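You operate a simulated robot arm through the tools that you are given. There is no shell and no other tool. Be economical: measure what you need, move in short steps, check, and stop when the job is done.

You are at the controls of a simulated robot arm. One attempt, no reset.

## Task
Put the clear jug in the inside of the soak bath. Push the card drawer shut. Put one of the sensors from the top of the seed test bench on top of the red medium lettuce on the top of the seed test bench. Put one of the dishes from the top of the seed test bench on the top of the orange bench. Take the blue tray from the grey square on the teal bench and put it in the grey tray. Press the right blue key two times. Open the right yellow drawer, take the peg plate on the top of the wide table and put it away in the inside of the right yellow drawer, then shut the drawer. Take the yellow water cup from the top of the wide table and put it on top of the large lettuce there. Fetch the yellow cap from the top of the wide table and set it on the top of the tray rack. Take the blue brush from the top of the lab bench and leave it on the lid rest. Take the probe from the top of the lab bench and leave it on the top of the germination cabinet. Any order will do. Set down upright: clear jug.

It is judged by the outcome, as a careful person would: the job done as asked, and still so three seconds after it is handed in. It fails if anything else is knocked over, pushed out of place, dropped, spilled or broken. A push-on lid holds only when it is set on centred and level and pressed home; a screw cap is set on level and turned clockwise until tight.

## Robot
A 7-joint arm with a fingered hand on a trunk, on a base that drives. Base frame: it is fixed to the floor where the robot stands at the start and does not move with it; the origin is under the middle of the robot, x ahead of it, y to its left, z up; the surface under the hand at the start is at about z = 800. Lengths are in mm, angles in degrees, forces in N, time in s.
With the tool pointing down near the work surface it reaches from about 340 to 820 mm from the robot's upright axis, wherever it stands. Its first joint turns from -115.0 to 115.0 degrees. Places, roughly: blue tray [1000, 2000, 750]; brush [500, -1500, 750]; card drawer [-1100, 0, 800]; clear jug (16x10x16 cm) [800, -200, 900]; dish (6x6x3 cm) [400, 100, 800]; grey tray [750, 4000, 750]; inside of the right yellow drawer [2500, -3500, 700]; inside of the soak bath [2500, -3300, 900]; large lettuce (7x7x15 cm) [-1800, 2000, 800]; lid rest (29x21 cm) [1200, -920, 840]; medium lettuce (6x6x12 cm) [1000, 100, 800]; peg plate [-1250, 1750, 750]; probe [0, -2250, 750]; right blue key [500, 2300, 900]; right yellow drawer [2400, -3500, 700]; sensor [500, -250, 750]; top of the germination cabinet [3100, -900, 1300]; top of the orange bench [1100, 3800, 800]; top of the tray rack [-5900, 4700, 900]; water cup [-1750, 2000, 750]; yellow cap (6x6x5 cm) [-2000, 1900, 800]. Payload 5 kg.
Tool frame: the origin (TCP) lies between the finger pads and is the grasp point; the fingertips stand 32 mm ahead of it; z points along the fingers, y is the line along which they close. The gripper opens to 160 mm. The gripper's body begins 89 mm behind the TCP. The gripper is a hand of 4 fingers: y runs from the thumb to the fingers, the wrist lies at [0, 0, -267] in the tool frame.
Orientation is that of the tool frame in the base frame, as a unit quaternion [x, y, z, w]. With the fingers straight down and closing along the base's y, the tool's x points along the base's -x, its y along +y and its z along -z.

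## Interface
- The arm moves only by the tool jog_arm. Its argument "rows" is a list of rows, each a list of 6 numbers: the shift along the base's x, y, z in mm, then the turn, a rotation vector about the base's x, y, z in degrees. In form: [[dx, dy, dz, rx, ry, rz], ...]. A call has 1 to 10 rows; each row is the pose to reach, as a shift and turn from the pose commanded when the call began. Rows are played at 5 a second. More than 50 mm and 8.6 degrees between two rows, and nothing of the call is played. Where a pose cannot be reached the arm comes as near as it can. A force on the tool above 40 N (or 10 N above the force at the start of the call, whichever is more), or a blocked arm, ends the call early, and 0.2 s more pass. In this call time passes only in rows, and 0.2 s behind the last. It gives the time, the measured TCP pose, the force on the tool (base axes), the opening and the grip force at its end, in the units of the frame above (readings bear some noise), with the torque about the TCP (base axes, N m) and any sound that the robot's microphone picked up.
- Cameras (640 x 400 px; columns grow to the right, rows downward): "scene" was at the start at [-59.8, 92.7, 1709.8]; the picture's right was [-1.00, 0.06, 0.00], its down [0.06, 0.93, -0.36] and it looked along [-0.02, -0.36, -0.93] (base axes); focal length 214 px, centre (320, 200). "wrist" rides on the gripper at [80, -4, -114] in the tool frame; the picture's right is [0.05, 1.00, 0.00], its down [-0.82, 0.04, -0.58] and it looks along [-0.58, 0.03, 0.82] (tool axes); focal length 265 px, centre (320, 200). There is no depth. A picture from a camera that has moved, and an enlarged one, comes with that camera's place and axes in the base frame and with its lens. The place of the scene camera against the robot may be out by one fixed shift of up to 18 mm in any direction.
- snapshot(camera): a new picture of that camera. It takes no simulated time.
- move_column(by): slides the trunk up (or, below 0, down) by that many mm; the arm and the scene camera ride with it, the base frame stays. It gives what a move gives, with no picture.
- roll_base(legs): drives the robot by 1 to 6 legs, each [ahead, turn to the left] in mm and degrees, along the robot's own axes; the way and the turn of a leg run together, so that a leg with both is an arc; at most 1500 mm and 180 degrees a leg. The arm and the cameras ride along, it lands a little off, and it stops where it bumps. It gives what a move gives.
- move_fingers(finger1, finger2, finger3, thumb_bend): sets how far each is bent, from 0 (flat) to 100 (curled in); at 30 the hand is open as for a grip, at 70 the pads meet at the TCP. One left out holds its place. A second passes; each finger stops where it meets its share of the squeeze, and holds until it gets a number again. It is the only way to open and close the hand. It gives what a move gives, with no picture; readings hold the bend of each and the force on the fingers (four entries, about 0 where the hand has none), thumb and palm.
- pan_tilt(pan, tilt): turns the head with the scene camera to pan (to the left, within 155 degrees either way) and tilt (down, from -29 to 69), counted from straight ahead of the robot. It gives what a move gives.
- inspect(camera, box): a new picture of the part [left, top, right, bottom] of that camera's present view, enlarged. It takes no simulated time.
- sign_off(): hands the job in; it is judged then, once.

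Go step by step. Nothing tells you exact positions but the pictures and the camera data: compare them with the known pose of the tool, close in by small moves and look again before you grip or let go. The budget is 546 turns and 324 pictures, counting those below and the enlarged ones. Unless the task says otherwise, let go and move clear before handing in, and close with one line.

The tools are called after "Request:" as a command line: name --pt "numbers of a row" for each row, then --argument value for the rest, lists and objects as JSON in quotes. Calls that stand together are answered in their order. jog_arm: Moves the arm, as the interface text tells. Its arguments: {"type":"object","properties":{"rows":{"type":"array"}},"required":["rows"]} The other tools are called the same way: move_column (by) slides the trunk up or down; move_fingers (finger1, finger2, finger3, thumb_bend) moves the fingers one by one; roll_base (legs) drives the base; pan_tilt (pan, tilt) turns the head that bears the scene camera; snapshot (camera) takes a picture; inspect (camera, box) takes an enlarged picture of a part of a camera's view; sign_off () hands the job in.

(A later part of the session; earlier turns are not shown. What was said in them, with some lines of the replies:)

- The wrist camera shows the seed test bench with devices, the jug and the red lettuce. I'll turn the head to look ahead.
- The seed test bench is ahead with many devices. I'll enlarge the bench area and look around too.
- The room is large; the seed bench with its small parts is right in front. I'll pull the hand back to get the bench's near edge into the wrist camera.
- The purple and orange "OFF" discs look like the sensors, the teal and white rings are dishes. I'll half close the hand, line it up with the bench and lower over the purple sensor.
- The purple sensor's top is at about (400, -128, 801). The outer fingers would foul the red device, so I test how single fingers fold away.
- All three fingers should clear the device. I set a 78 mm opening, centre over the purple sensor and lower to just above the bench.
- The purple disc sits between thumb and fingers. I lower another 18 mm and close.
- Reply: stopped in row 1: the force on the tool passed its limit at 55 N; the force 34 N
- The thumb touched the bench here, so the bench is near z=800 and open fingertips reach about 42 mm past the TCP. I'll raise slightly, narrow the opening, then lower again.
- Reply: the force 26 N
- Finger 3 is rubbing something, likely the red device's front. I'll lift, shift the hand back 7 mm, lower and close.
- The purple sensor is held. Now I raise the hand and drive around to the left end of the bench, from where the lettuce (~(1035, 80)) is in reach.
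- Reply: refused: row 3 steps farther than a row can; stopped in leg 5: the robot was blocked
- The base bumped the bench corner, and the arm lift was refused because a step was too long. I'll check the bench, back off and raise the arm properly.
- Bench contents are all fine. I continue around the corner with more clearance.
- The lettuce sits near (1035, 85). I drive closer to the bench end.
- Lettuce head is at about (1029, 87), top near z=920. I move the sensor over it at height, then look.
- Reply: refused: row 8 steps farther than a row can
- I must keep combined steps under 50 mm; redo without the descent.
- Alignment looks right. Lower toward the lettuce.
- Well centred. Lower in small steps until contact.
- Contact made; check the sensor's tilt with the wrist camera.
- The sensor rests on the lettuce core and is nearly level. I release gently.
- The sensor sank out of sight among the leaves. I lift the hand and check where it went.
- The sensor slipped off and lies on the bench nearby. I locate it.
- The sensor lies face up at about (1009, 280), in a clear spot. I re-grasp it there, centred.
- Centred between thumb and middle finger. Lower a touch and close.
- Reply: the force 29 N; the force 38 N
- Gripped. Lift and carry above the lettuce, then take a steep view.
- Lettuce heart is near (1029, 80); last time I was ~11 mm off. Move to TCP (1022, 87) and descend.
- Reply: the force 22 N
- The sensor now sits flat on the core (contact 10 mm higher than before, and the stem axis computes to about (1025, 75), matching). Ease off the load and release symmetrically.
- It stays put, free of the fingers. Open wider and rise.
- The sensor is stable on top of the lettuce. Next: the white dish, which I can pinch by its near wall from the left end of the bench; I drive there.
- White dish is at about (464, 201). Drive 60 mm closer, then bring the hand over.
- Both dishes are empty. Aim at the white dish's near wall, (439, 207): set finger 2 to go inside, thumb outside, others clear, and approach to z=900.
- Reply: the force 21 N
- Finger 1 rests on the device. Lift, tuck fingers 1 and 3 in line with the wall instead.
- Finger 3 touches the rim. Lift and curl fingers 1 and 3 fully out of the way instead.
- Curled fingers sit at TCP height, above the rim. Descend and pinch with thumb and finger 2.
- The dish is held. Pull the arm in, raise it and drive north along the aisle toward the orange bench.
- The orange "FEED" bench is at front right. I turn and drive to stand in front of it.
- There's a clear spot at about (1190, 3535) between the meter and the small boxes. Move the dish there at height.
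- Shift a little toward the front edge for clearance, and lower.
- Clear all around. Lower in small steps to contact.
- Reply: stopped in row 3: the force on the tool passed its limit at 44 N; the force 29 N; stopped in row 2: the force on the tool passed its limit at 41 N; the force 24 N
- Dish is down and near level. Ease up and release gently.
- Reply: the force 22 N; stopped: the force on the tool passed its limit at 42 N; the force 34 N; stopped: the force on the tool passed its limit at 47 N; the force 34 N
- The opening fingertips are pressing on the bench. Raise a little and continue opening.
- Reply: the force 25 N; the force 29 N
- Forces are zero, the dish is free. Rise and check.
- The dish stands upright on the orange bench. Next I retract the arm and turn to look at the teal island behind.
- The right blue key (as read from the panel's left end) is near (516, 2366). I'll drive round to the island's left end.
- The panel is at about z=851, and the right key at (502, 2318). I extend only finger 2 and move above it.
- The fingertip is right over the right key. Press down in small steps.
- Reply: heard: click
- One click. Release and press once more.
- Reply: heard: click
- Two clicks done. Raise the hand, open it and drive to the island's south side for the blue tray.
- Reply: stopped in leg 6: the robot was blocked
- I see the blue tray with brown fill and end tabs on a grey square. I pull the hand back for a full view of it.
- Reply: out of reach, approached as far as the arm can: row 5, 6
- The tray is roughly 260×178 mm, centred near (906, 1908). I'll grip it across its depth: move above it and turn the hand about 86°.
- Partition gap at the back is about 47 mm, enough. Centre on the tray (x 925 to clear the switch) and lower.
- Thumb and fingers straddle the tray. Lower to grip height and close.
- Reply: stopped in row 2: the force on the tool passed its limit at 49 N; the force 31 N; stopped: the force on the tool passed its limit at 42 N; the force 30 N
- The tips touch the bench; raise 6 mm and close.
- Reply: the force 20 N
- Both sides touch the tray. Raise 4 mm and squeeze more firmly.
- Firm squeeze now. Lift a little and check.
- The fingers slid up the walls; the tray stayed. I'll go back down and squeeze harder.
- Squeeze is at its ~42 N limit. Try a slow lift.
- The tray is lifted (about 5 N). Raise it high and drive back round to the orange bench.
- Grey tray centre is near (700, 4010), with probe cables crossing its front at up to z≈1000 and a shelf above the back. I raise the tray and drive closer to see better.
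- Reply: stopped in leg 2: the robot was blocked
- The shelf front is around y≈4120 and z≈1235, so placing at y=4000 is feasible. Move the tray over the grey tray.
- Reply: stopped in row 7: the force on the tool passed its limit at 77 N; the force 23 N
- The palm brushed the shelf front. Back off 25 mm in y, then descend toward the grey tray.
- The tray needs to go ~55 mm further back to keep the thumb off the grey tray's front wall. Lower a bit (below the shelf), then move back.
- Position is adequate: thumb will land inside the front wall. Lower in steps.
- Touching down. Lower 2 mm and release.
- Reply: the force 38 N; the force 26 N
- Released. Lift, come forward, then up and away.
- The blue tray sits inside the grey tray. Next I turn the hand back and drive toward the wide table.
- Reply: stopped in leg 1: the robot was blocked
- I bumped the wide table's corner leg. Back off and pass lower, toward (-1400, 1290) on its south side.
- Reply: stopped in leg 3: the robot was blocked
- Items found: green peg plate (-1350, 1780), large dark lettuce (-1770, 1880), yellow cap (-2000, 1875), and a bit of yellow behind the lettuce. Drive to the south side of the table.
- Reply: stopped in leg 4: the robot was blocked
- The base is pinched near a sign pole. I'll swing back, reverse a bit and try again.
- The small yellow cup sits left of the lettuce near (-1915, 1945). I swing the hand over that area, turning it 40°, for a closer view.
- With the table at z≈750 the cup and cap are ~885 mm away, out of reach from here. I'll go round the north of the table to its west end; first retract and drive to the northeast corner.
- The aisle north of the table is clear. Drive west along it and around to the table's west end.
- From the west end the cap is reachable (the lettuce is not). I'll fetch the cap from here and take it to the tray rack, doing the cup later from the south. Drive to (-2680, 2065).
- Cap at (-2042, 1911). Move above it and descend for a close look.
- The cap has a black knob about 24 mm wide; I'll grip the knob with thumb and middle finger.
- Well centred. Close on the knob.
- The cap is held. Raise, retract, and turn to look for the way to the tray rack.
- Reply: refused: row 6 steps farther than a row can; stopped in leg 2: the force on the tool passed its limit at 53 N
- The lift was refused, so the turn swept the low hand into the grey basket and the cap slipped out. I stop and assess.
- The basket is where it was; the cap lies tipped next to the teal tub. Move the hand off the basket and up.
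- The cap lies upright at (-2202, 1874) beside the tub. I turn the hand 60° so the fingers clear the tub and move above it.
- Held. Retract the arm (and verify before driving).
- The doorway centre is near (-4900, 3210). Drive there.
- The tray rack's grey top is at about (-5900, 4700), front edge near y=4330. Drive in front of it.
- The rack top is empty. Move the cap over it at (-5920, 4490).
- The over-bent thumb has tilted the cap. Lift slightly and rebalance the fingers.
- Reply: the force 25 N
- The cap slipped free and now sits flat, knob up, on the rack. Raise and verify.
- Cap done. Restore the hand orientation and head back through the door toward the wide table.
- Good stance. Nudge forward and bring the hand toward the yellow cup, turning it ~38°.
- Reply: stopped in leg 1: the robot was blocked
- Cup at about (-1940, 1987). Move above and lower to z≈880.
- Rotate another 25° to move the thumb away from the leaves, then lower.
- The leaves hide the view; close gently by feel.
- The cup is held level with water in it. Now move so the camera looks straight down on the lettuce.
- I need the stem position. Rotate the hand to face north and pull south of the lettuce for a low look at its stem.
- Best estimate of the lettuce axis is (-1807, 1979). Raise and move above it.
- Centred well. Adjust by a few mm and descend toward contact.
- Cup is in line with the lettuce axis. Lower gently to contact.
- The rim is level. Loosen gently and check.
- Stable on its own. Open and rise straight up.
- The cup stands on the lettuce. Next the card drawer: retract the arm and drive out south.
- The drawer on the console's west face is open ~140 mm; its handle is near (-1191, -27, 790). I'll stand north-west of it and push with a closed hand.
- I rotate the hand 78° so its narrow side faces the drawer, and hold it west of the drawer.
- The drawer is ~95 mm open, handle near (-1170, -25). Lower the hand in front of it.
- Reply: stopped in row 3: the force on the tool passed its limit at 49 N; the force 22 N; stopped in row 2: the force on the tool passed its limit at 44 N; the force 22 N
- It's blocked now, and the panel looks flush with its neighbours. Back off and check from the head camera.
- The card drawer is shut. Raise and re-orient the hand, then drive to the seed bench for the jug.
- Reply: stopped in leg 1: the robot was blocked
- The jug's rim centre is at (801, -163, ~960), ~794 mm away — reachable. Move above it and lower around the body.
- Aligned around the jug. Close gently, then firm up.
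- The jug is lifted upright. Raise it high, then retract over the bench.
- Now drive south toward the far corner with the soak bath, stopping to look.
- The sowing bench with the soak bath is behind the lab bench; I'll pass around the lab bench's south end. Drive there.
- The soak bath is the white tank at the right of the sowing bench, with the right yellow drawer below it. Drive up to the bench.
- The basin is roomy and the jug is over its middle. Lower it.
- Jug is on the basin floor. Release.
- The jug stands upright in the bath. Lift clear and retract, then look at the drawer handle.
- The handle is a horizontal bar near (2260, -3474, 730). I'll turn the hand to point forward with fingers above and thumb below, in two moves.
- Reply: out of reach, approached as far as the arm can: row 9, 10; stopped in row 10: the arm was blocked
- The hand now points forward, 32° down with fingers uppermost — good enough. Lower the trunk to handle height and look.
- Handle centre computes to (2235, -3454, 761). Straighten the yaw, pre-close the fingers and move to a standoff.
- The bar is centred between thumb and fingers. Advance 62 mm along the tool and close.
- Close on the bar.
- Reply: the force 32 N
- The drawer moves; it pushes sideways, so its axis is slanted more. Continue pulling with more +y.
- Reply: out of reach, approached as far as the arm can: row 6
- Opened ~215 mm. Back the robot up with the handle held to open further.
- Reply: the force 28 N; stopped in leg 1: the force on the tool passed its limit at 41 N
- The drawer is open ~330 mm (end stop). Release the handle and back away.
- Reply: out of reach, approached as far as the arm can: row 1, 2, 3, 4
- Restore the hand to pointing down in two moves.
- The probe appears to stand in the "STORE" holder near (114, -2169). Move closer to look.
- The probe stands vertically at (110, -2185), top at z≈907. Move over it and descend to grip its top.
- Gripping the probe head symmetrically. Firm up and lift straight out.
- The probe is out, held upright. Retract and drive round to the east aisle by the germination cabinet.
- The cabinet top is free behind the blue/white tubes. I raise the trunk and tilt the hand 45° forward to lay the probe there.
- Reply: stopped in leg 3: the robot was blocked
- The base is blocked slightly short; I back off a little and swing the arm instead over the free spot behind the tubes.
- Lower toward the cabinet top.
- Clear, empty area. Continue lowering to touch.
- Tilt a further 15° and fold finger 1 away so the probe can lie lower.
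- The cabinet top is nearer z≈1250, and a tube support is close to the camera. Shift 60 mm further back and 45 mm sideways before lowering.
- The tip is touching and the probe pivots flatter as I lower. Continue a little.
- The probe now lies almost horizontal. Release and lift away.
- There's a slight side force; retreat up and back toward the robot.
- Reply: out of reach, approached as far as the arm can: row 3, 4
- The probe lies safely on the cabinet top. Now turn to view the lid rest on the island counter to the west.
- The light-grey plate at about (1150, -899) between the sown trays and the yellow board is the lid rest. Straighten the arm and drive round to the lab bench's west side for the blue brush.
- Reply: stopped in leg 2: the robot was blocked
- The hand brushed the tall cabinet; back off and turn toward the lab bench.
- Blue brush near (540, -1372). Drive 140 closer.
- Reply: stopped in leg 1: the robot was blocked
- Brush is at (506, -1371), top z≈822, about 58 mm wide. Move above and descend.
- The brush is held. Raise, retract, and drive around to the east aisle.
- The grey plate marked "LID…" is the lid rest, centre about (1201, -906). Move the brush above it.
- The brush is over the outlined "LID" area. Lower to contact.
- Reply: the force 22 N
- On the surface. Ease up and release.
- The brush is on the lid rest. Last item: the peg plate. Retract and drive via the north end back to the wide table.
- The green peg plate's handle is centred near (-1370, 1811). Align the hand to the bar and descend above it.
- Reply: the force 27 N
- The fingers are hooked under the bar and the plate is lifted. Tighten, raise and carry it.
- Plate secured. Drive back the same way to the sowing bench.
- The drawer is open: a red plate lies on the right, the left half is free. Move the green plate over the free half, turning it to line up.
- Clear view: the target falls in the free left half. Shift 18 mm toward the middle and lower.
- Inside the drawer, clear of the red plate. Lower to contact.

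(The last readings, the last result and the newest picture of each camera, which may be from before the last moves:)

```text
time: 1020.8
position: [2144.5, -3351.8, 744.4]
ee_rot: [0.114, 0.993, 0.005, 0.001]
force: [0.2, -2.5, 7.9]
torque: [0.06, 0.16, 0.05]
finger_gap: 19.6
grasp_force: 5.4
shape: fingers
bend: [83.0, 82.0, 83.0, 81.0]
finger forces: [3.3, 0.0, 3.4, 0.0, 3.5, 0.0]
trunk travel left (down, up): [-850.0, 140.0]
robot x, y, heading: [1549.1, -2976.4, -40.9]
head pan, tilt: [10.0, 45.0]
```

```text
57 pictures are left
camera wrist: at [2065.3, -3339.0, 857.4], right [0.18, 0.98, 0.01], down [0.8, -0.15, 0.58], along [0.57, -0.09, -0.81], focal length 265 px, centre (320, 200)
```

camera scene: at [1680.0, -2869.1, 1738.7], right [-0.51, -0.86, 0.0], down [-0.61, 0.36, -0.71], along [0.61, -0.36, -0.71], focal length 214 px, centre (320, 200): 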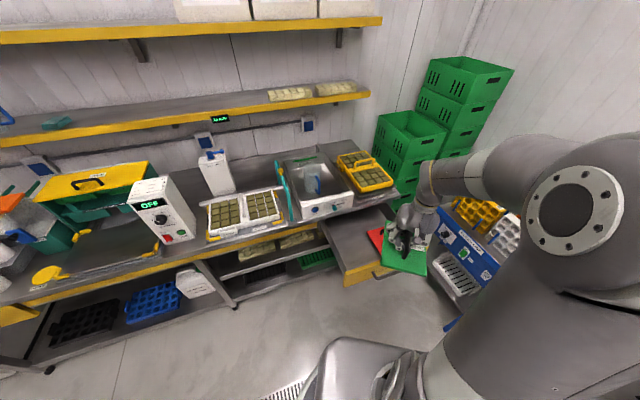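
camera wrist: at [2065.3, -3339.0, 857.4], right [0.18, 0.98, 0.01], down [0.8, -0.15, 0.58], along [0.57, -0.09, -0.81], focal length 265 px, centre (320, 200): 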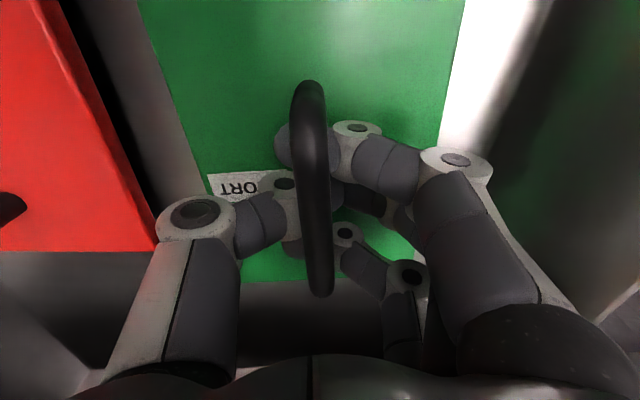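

The plate rests on the drawer floor. Open the fingers and rise.

Request:
move_fingers --finger1 57 --finger2 57 --finger3 57 --thumb_bend 57

Request:
jog_arm --pt "0 0 15 0 0 0" --pt "0 0 45 0 0 0" --pt "0 0 90 0 0 0" --pt "-10 0 135 0 0 0" --pt "-20 0 180 0 0 0" --pt "-30 0 225 0 0 0" --pt "-30 0 270 0 0 0" --pt "-30 0 315 0 0 0" --pt "-30 0 360 0 0 0" --pt "-30 0 390 0 0 0"

Request:
inspect --camera "scene" --box '[310, 150, 450, 290]'

```text
time: 1021.2
position: [2153.6, -3352.4, 758.0]
ee_rot: [0.115, 0.993, 0.003, 0.013]
force: [2.1, 2.1, 55.6]
torque: [0.49, 0.18, -0.01]
finger_gap: 35.8
grasp_force: 28.1
shape: fingers
bend: [69.0, 67.0, 65.0, 64.0]
finger forces: [10.0, 10.8, 10.5, 0.0, 25.7, 0.0]
trunk travel left (down, up): [-850.0, 140.0]
robot x, y, heading: [1551.0, -2974.2, -40.7]
head pan, tilt: [10.0, 45.0]
stopped: the force on the tool passed its limit at 44 N (the readings are from after the stop); the commanded pose is now the measured one
```

```text
time: 1023.4
position: [2117.1, -3352.1, 1136.6]
ee_rot: [0.115, 0.993, 0.006, 0.004]
force: [-0.1, -0.2, -0.4]
torque: [0.04, -0.01, 0.01]
finger_gap: 67.3
grasp_force: 0.1
shape: fingers
bend: [56.0, 56.0, 56.0, 56.0]
finger forces: [0.0, 0.0, 0.0, 0.0, 0.0, 0.0]
trunk travel left (down, up): [-850.0, 140.0]
robot x, y, heading: [1552.7, -2978.2, -40.8]
head pan, tilt: [10.0, 45.0]
```

```text
2.86 times, centred on (380, 220) of scene
camera zoom: at [1679.5, -2868.7, 1738.6], right [-0.51, -0.86, 0.0], down [-0.61, 0.36, -0.71], along [0.61, -0.36, -0.71], focal length 613 px, centre (149, 143)
```

zoom: 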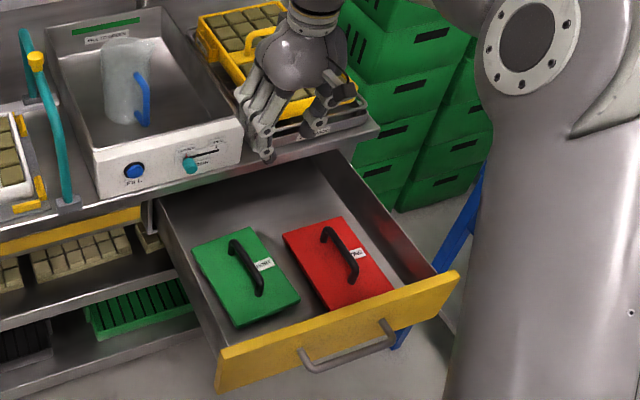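

The plate lies in the drawer. Now close the fist, come down in front of the handle and push the drawer shut.

Request:
move_fingers --finger1 72 --finger2 72 --finger3 72 --thumb_bend 72

Request:
jog_arm --pt "-48 -4 0 0 0 0" --pt "-96 -8 0 0 0 0" --pt "-144 -12 0 0 0 0" --pt "-192 -18 0 0 0 0" --pt "-240 -24 0 0 0 0" --pt "-285 -30 0 0 0 0"

Request:
jog_arm --pt "0 0 -45 0 0 0" --pt "0 0 -90 0 0 0" --pt "0 0 -135 0 0 0" --pt "0 0 -180 0 0 0" --pt "0 0 -225 0 0 0" --pt "0 0 -270 0 0 0" --pt "0 0 -315 0 0 0" --pt "0 0 -362 0 0 0"

Request:
inspect --camera "scene" --box '[310, 190, 470, 330]'

```text
time: 1024.4
position: [2117.8, -3351.5, 1136.9]
ee_rot: [0.115, 0.993, 0.007, 0.005]
force: [0.0, -0.1, 0.5]
torque: [0.01, -0.02, 0.02]
finger_gap: 20.1
grasp_force: 0.0
shape: fingers
bend: [72.0, 71.0, 72.0, 71.0]
finger forces: [0.0, 0.1, 0.0, 0.0, 0.1, 0.0]
trunk travel left (down, up): [-850.0, 140.0]
robot x, y, heading: [1549.2, -2978.6, -41.0]
head pan, tilt: [10.0, 45.0]
```

```text
time: 1025.8
position: [1833.7, -3382.1, 1137.6]
ee_rot: [0.115, 0.993, 0.006, 0.006]
force: [-0.1, 0.2, 0.2]
torque: [-0.03, -0.06, 0.02]
finger_gap: 20.1
grasp_force: 0.1
shape: fingers
bend: [72.0, 71.0, 72.0, 71.0]
finger forces: [0.0, 0.0, 0.0, 0.0, 0.1, 0.0]
trunk travel left (down, up): [-850.0, 140.0]
robot x, y, heading: [1546.3, -2972.8, -41.1]
head pan, tilt: [10.0, 45.0]
```

```text
time: 1027.6
position: [1834.6, -3382.1, 774.3]
ee_rot: [0.114, 0.993, 0.006, 0.006]
force: [-0.2, 0.2, 0.1]
torque: [-0.02, 0.04, 0.04]
finger_gap: 20.1
grasp_force: 0.1
shape: fingers
bend: [72.0, 71.0, 72.0, 71.0]
finger forces: [0.0, 0.0, 0.0, 0.1, 0.1, 0.0]
trunk travel left (down, up): [-850.0, 140.0]
robot x, y, heading: [1550.7, -2975.0, -40.9]
head pan, tilt: [10.0, 45.0]
```

```text
2.86 times, centred on (390, 260) of scene
camera zoom: at [1680.5, -2869.9, 1738.7], right [-0.51, -0.86, 0.0], down [-0.61, 0.36, -0.71], along [0.61, -0.36, -0.71], focal length 613 px, centre (120, 29)
```

zoom: 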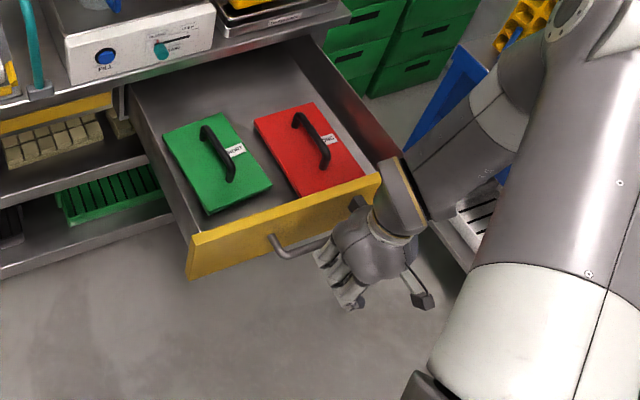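

Request:
jog_arm --pt "5 30 0 0 0 0" --pt "40 24 0 0 0 0" --pt "80 17 0 0 0 0" --pt "120 10 0 0 0 0" --pt "160 3 0 0 0 0" --pt "200 -4 0 0 0 0" --pt "240 -11 0 0 0 0"

Request:
inspect --camera "scene" --box '[310, 160, 470, 300]'

```text
time: 1029.2
position: [2075.3, -3390.9, 776.2]
ee_rot: [0.115, 0.993, 0.006, 0.005]
force: [0.4, -0.1, -0.6]
torque: [-0.01, -0.01, 0.01]
finger_gap: 19.7
grasp_force: 0.0
shape: fingers
bend: [72.0, 71.0, 72.0, 71.0]
finger forces: [0.0, 0.0, 0.1, 0.0, 0.1, 0.0]
trunk travel left (down, up): [-850.0, 140.0]
robot x, y, heading: [1550.9, -2979.2, -40.7]
head pan, tilt: [10.0, 45.0]
```

```text
2.86 times, centred on (390, 230) of scene
camera zoom: at [1681.1, -2868.7, 1738.5], right [-0.51, -0.86, 0.0], down [-0.61, 0.36, -0.71], along [0.61, -0.36, -0.71], focal length 613 px, centre (120, 114)
```

zoom: 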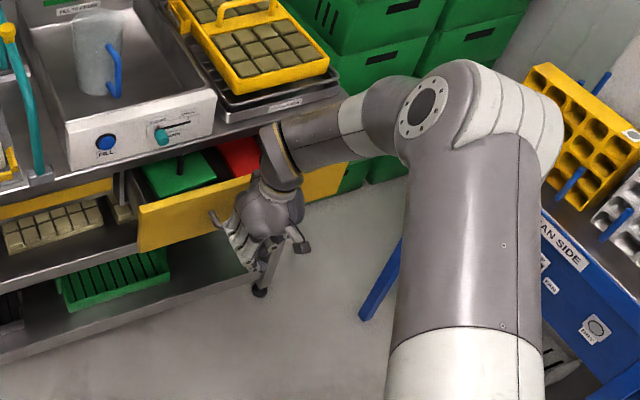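

Closing well. Push the rest in smaller steps.

Request:
jog_arm --pt "35 -6 0 0 0 0" --pt "70 -12 0 0 0 0" --pt "90 -16 0 0 0 0" --pt "105 -19 0 0 0 0" --pt "118 -21 0 0 0 0" --pt "130 -23 0 0 0 0"

Request:
inspect --camera "scene" --box '[310, 160, 470, 300]'

```text
time: 1030.6
position: [2200.3, -3416.1, 774.8]
ee_rot: [0.115, 0.993, 0.008, 0.003]
force: [-13.4, 2.7, 0.9]
torque: [0.07, 0.17, 0.13]
finger_gap: 20.0
grasp_force: 6.8
shape: fingers
bend: [72.0, 71.0, 72.0, 71.0]
finger forces: [0.0, 0.0, 14.0, 0.0, 0.1, 0.0]
trunk travel left (down, up): [-850.0, 140.0]
robot x, y, heading: [1549.8, -2975.0, -40.8]
head pan, tilt: [10.0, 45.0]
```

```text
2.86 times, centred on (390, 230) of scene
camera zoom: at [1677.6, -2868.2, 1738.8], right [-0.51, -0.86, 0.0], down [-0.61, 0.36, -0.71], along [0.61, -0.36, -0.71], focal length 613 px, centre (120, 114)
```

zoom: 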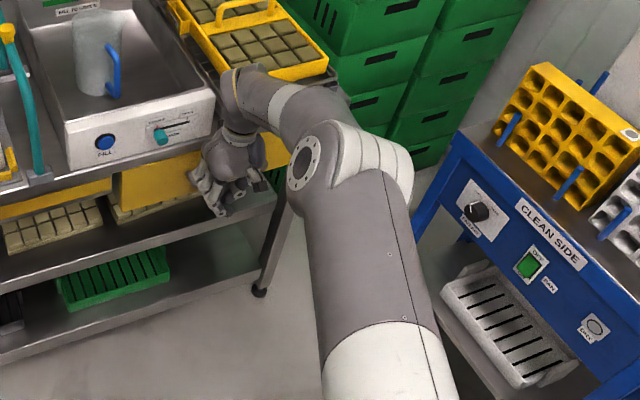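

Request:
jog_arm --pt "6 -1 0 0 0 0" --pt "12 -2 0 0 0 0" --pt "18 -3 0 0 0 0"

Request:
jog_arm --pt "-40 8 0 0 0 0" --pt "-85 16 0 0 0 0" --pt "-130 24 0 0 0 0" --pt "-170 32 0 0 0 0"

Request:
snapshot --camera "wrist"

Request:
inspect --camera "scene" --box '[310, 160, 470, 300]'

```text
time: 1031.0
position: [2201.2, -3415.6, 771.5]
ee_rot: [0.117, 0.993, 0.008, -0.003]
force: [-17.4, 8.3, 10.8]
torque: [0.1, -0.1, 0.26]
finger_gap: 20.1
grasp_force: 9.2
shape: fingers
bend: [72.0, 71.0, 73.0, 71.0]
finger forces: [0.0, 0.0, 18.9, 0.0, 0.0, 0.0]
trunk travel left (down, up): [-850.0, 140.0]
robot x, y, heading: [1548.8, -2978.5, -41.0]
head pan, tilt: [10.0, 45.0]
stopped in row 2: the force on the tool passed its limit at 45 N (the readings are from after the stop); the commanded pose is now the measured one
```

```text
time: 1032.0
position: [2032.2, -3385.5, 773.0]
ee_rot: [0.117, 0.993, 0.009, 0.0]
force: [0.3, -0.2, -0.1]
torque: [-0.04, -0.02, -0.03]
finger_gap: 19.8
grasp_force: 0.0
shape: fingers
bend: [72.0, 71.0, 72.0, 71.0]
finger forces: [0.1, 0.0, 0.0, 0.0, 0.1, 0.0]
trunk travel left (down, up): [-850.0, 140.0]
robot x, y, heading: [1550.2, -2977.3, -41.0]
head pan, tilt: [10.0, 45.0]
```

```text
52 pictures are left
camera wrist: at [1954.6, -3372.2, 885.9], right [0.18, 0.98, 0.02], down [0.8, -0.16, 0.58], along [0.57, -0.09, -0.82], focal length 265 px, centre (320, 200)
```

wrist: 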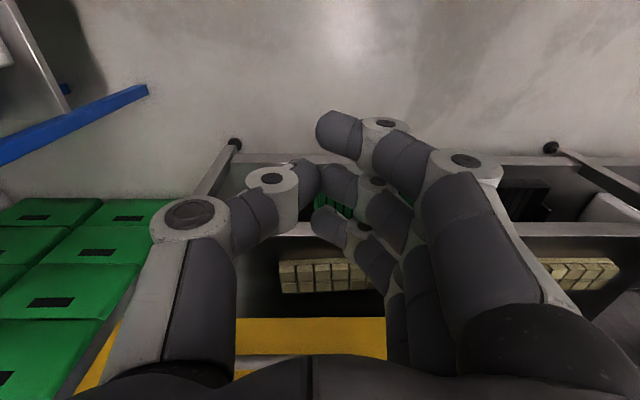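

```text
2.86 times, centred on (390, 230) of scene
camera zoom: at [1678.8, -2869.0, 1738.7], right [-0.51, -0.86, 0.0], down [-0.61, 0.36, -0.71], along [0.61, -0.36, -0.71], focal length 613 px, centre (120, 114)
```

zoom: 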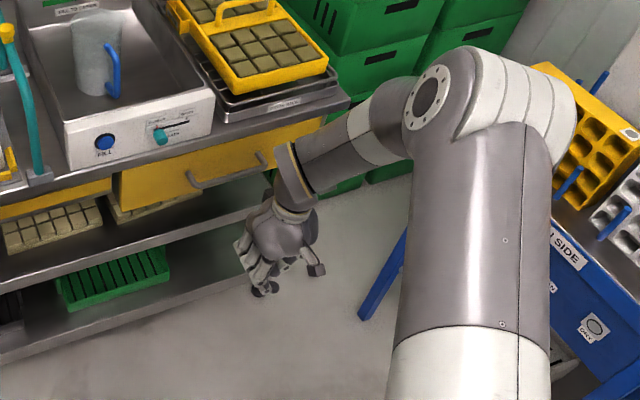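

Request:
inspect --camera "scene" --box '[330, 195, 410, 250]'

```text
7.27 times, centred on (370, 222) of scene
camera zoom: at [1678.8, -2869.0, 1738.7], right [-0.51, -0.86, 0.0], down [-0.61, 0.36, -0.71], along [0.61, -0.36, -0.71], focal length 1560 px, centre (-44, 36)
```

zoom: 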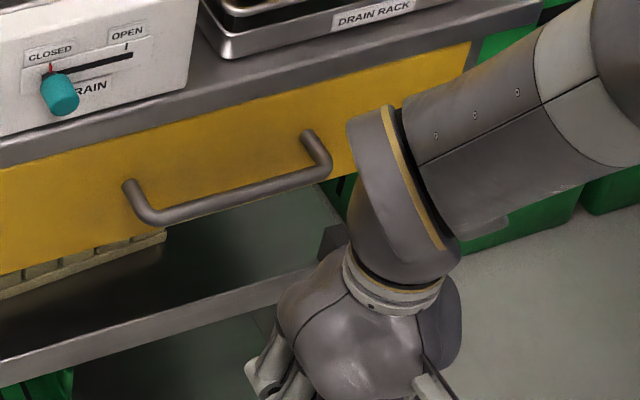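

The drawer is flush and shut. Raise the hand clear.

Request:
jog_arm --pt "-10 2 40 0 0 0" --pt "-20 4 85 0 0 0" --pt "-30 6 130 0 0 0" --pt "-40 8 175 0 0 0" --pt "-40 8 220 0 0 0" --pt "-40 8 265 0 0 0" --pt "-40 8 310 0 0 0" --pt "-40 8 355 0 0 0"

```text
time: 1033.8
position: [1991.8, -3375.2, 1128.6]
ee_rot: [0.116, 0.993, 0.009, -0.001]
force: [-0.8, 0.2, 0.2]
torque: [-0.01, 0.01, 0.01]
finger_gap: 20.5
grasp_force: 0.0
shape: fingers
bend: [72.0, 71.0, 72.0, 71.0]
finger forces: [0.1, 0.0, 0.0, 0.1, 0.0, 0.0]
trunk travel left (down, up): [-850.0, 140.0]
robot x, y, heading: [1548.8, -2976.8, -41.1]
head pan, tilt: [10.0, 45.0]
```

All items are placed, both drawers are shut and the hand is clear, so I hand the job in.

Request:
sign_off

```text
The job is handed in.
```

I finished every part of the task and handed it in. Two items were dropped along the way: the sensor slipped off the lettuce on the first try, and the yellow cap slipped from the hand. Both fell onto the surface below and I re-placed them.
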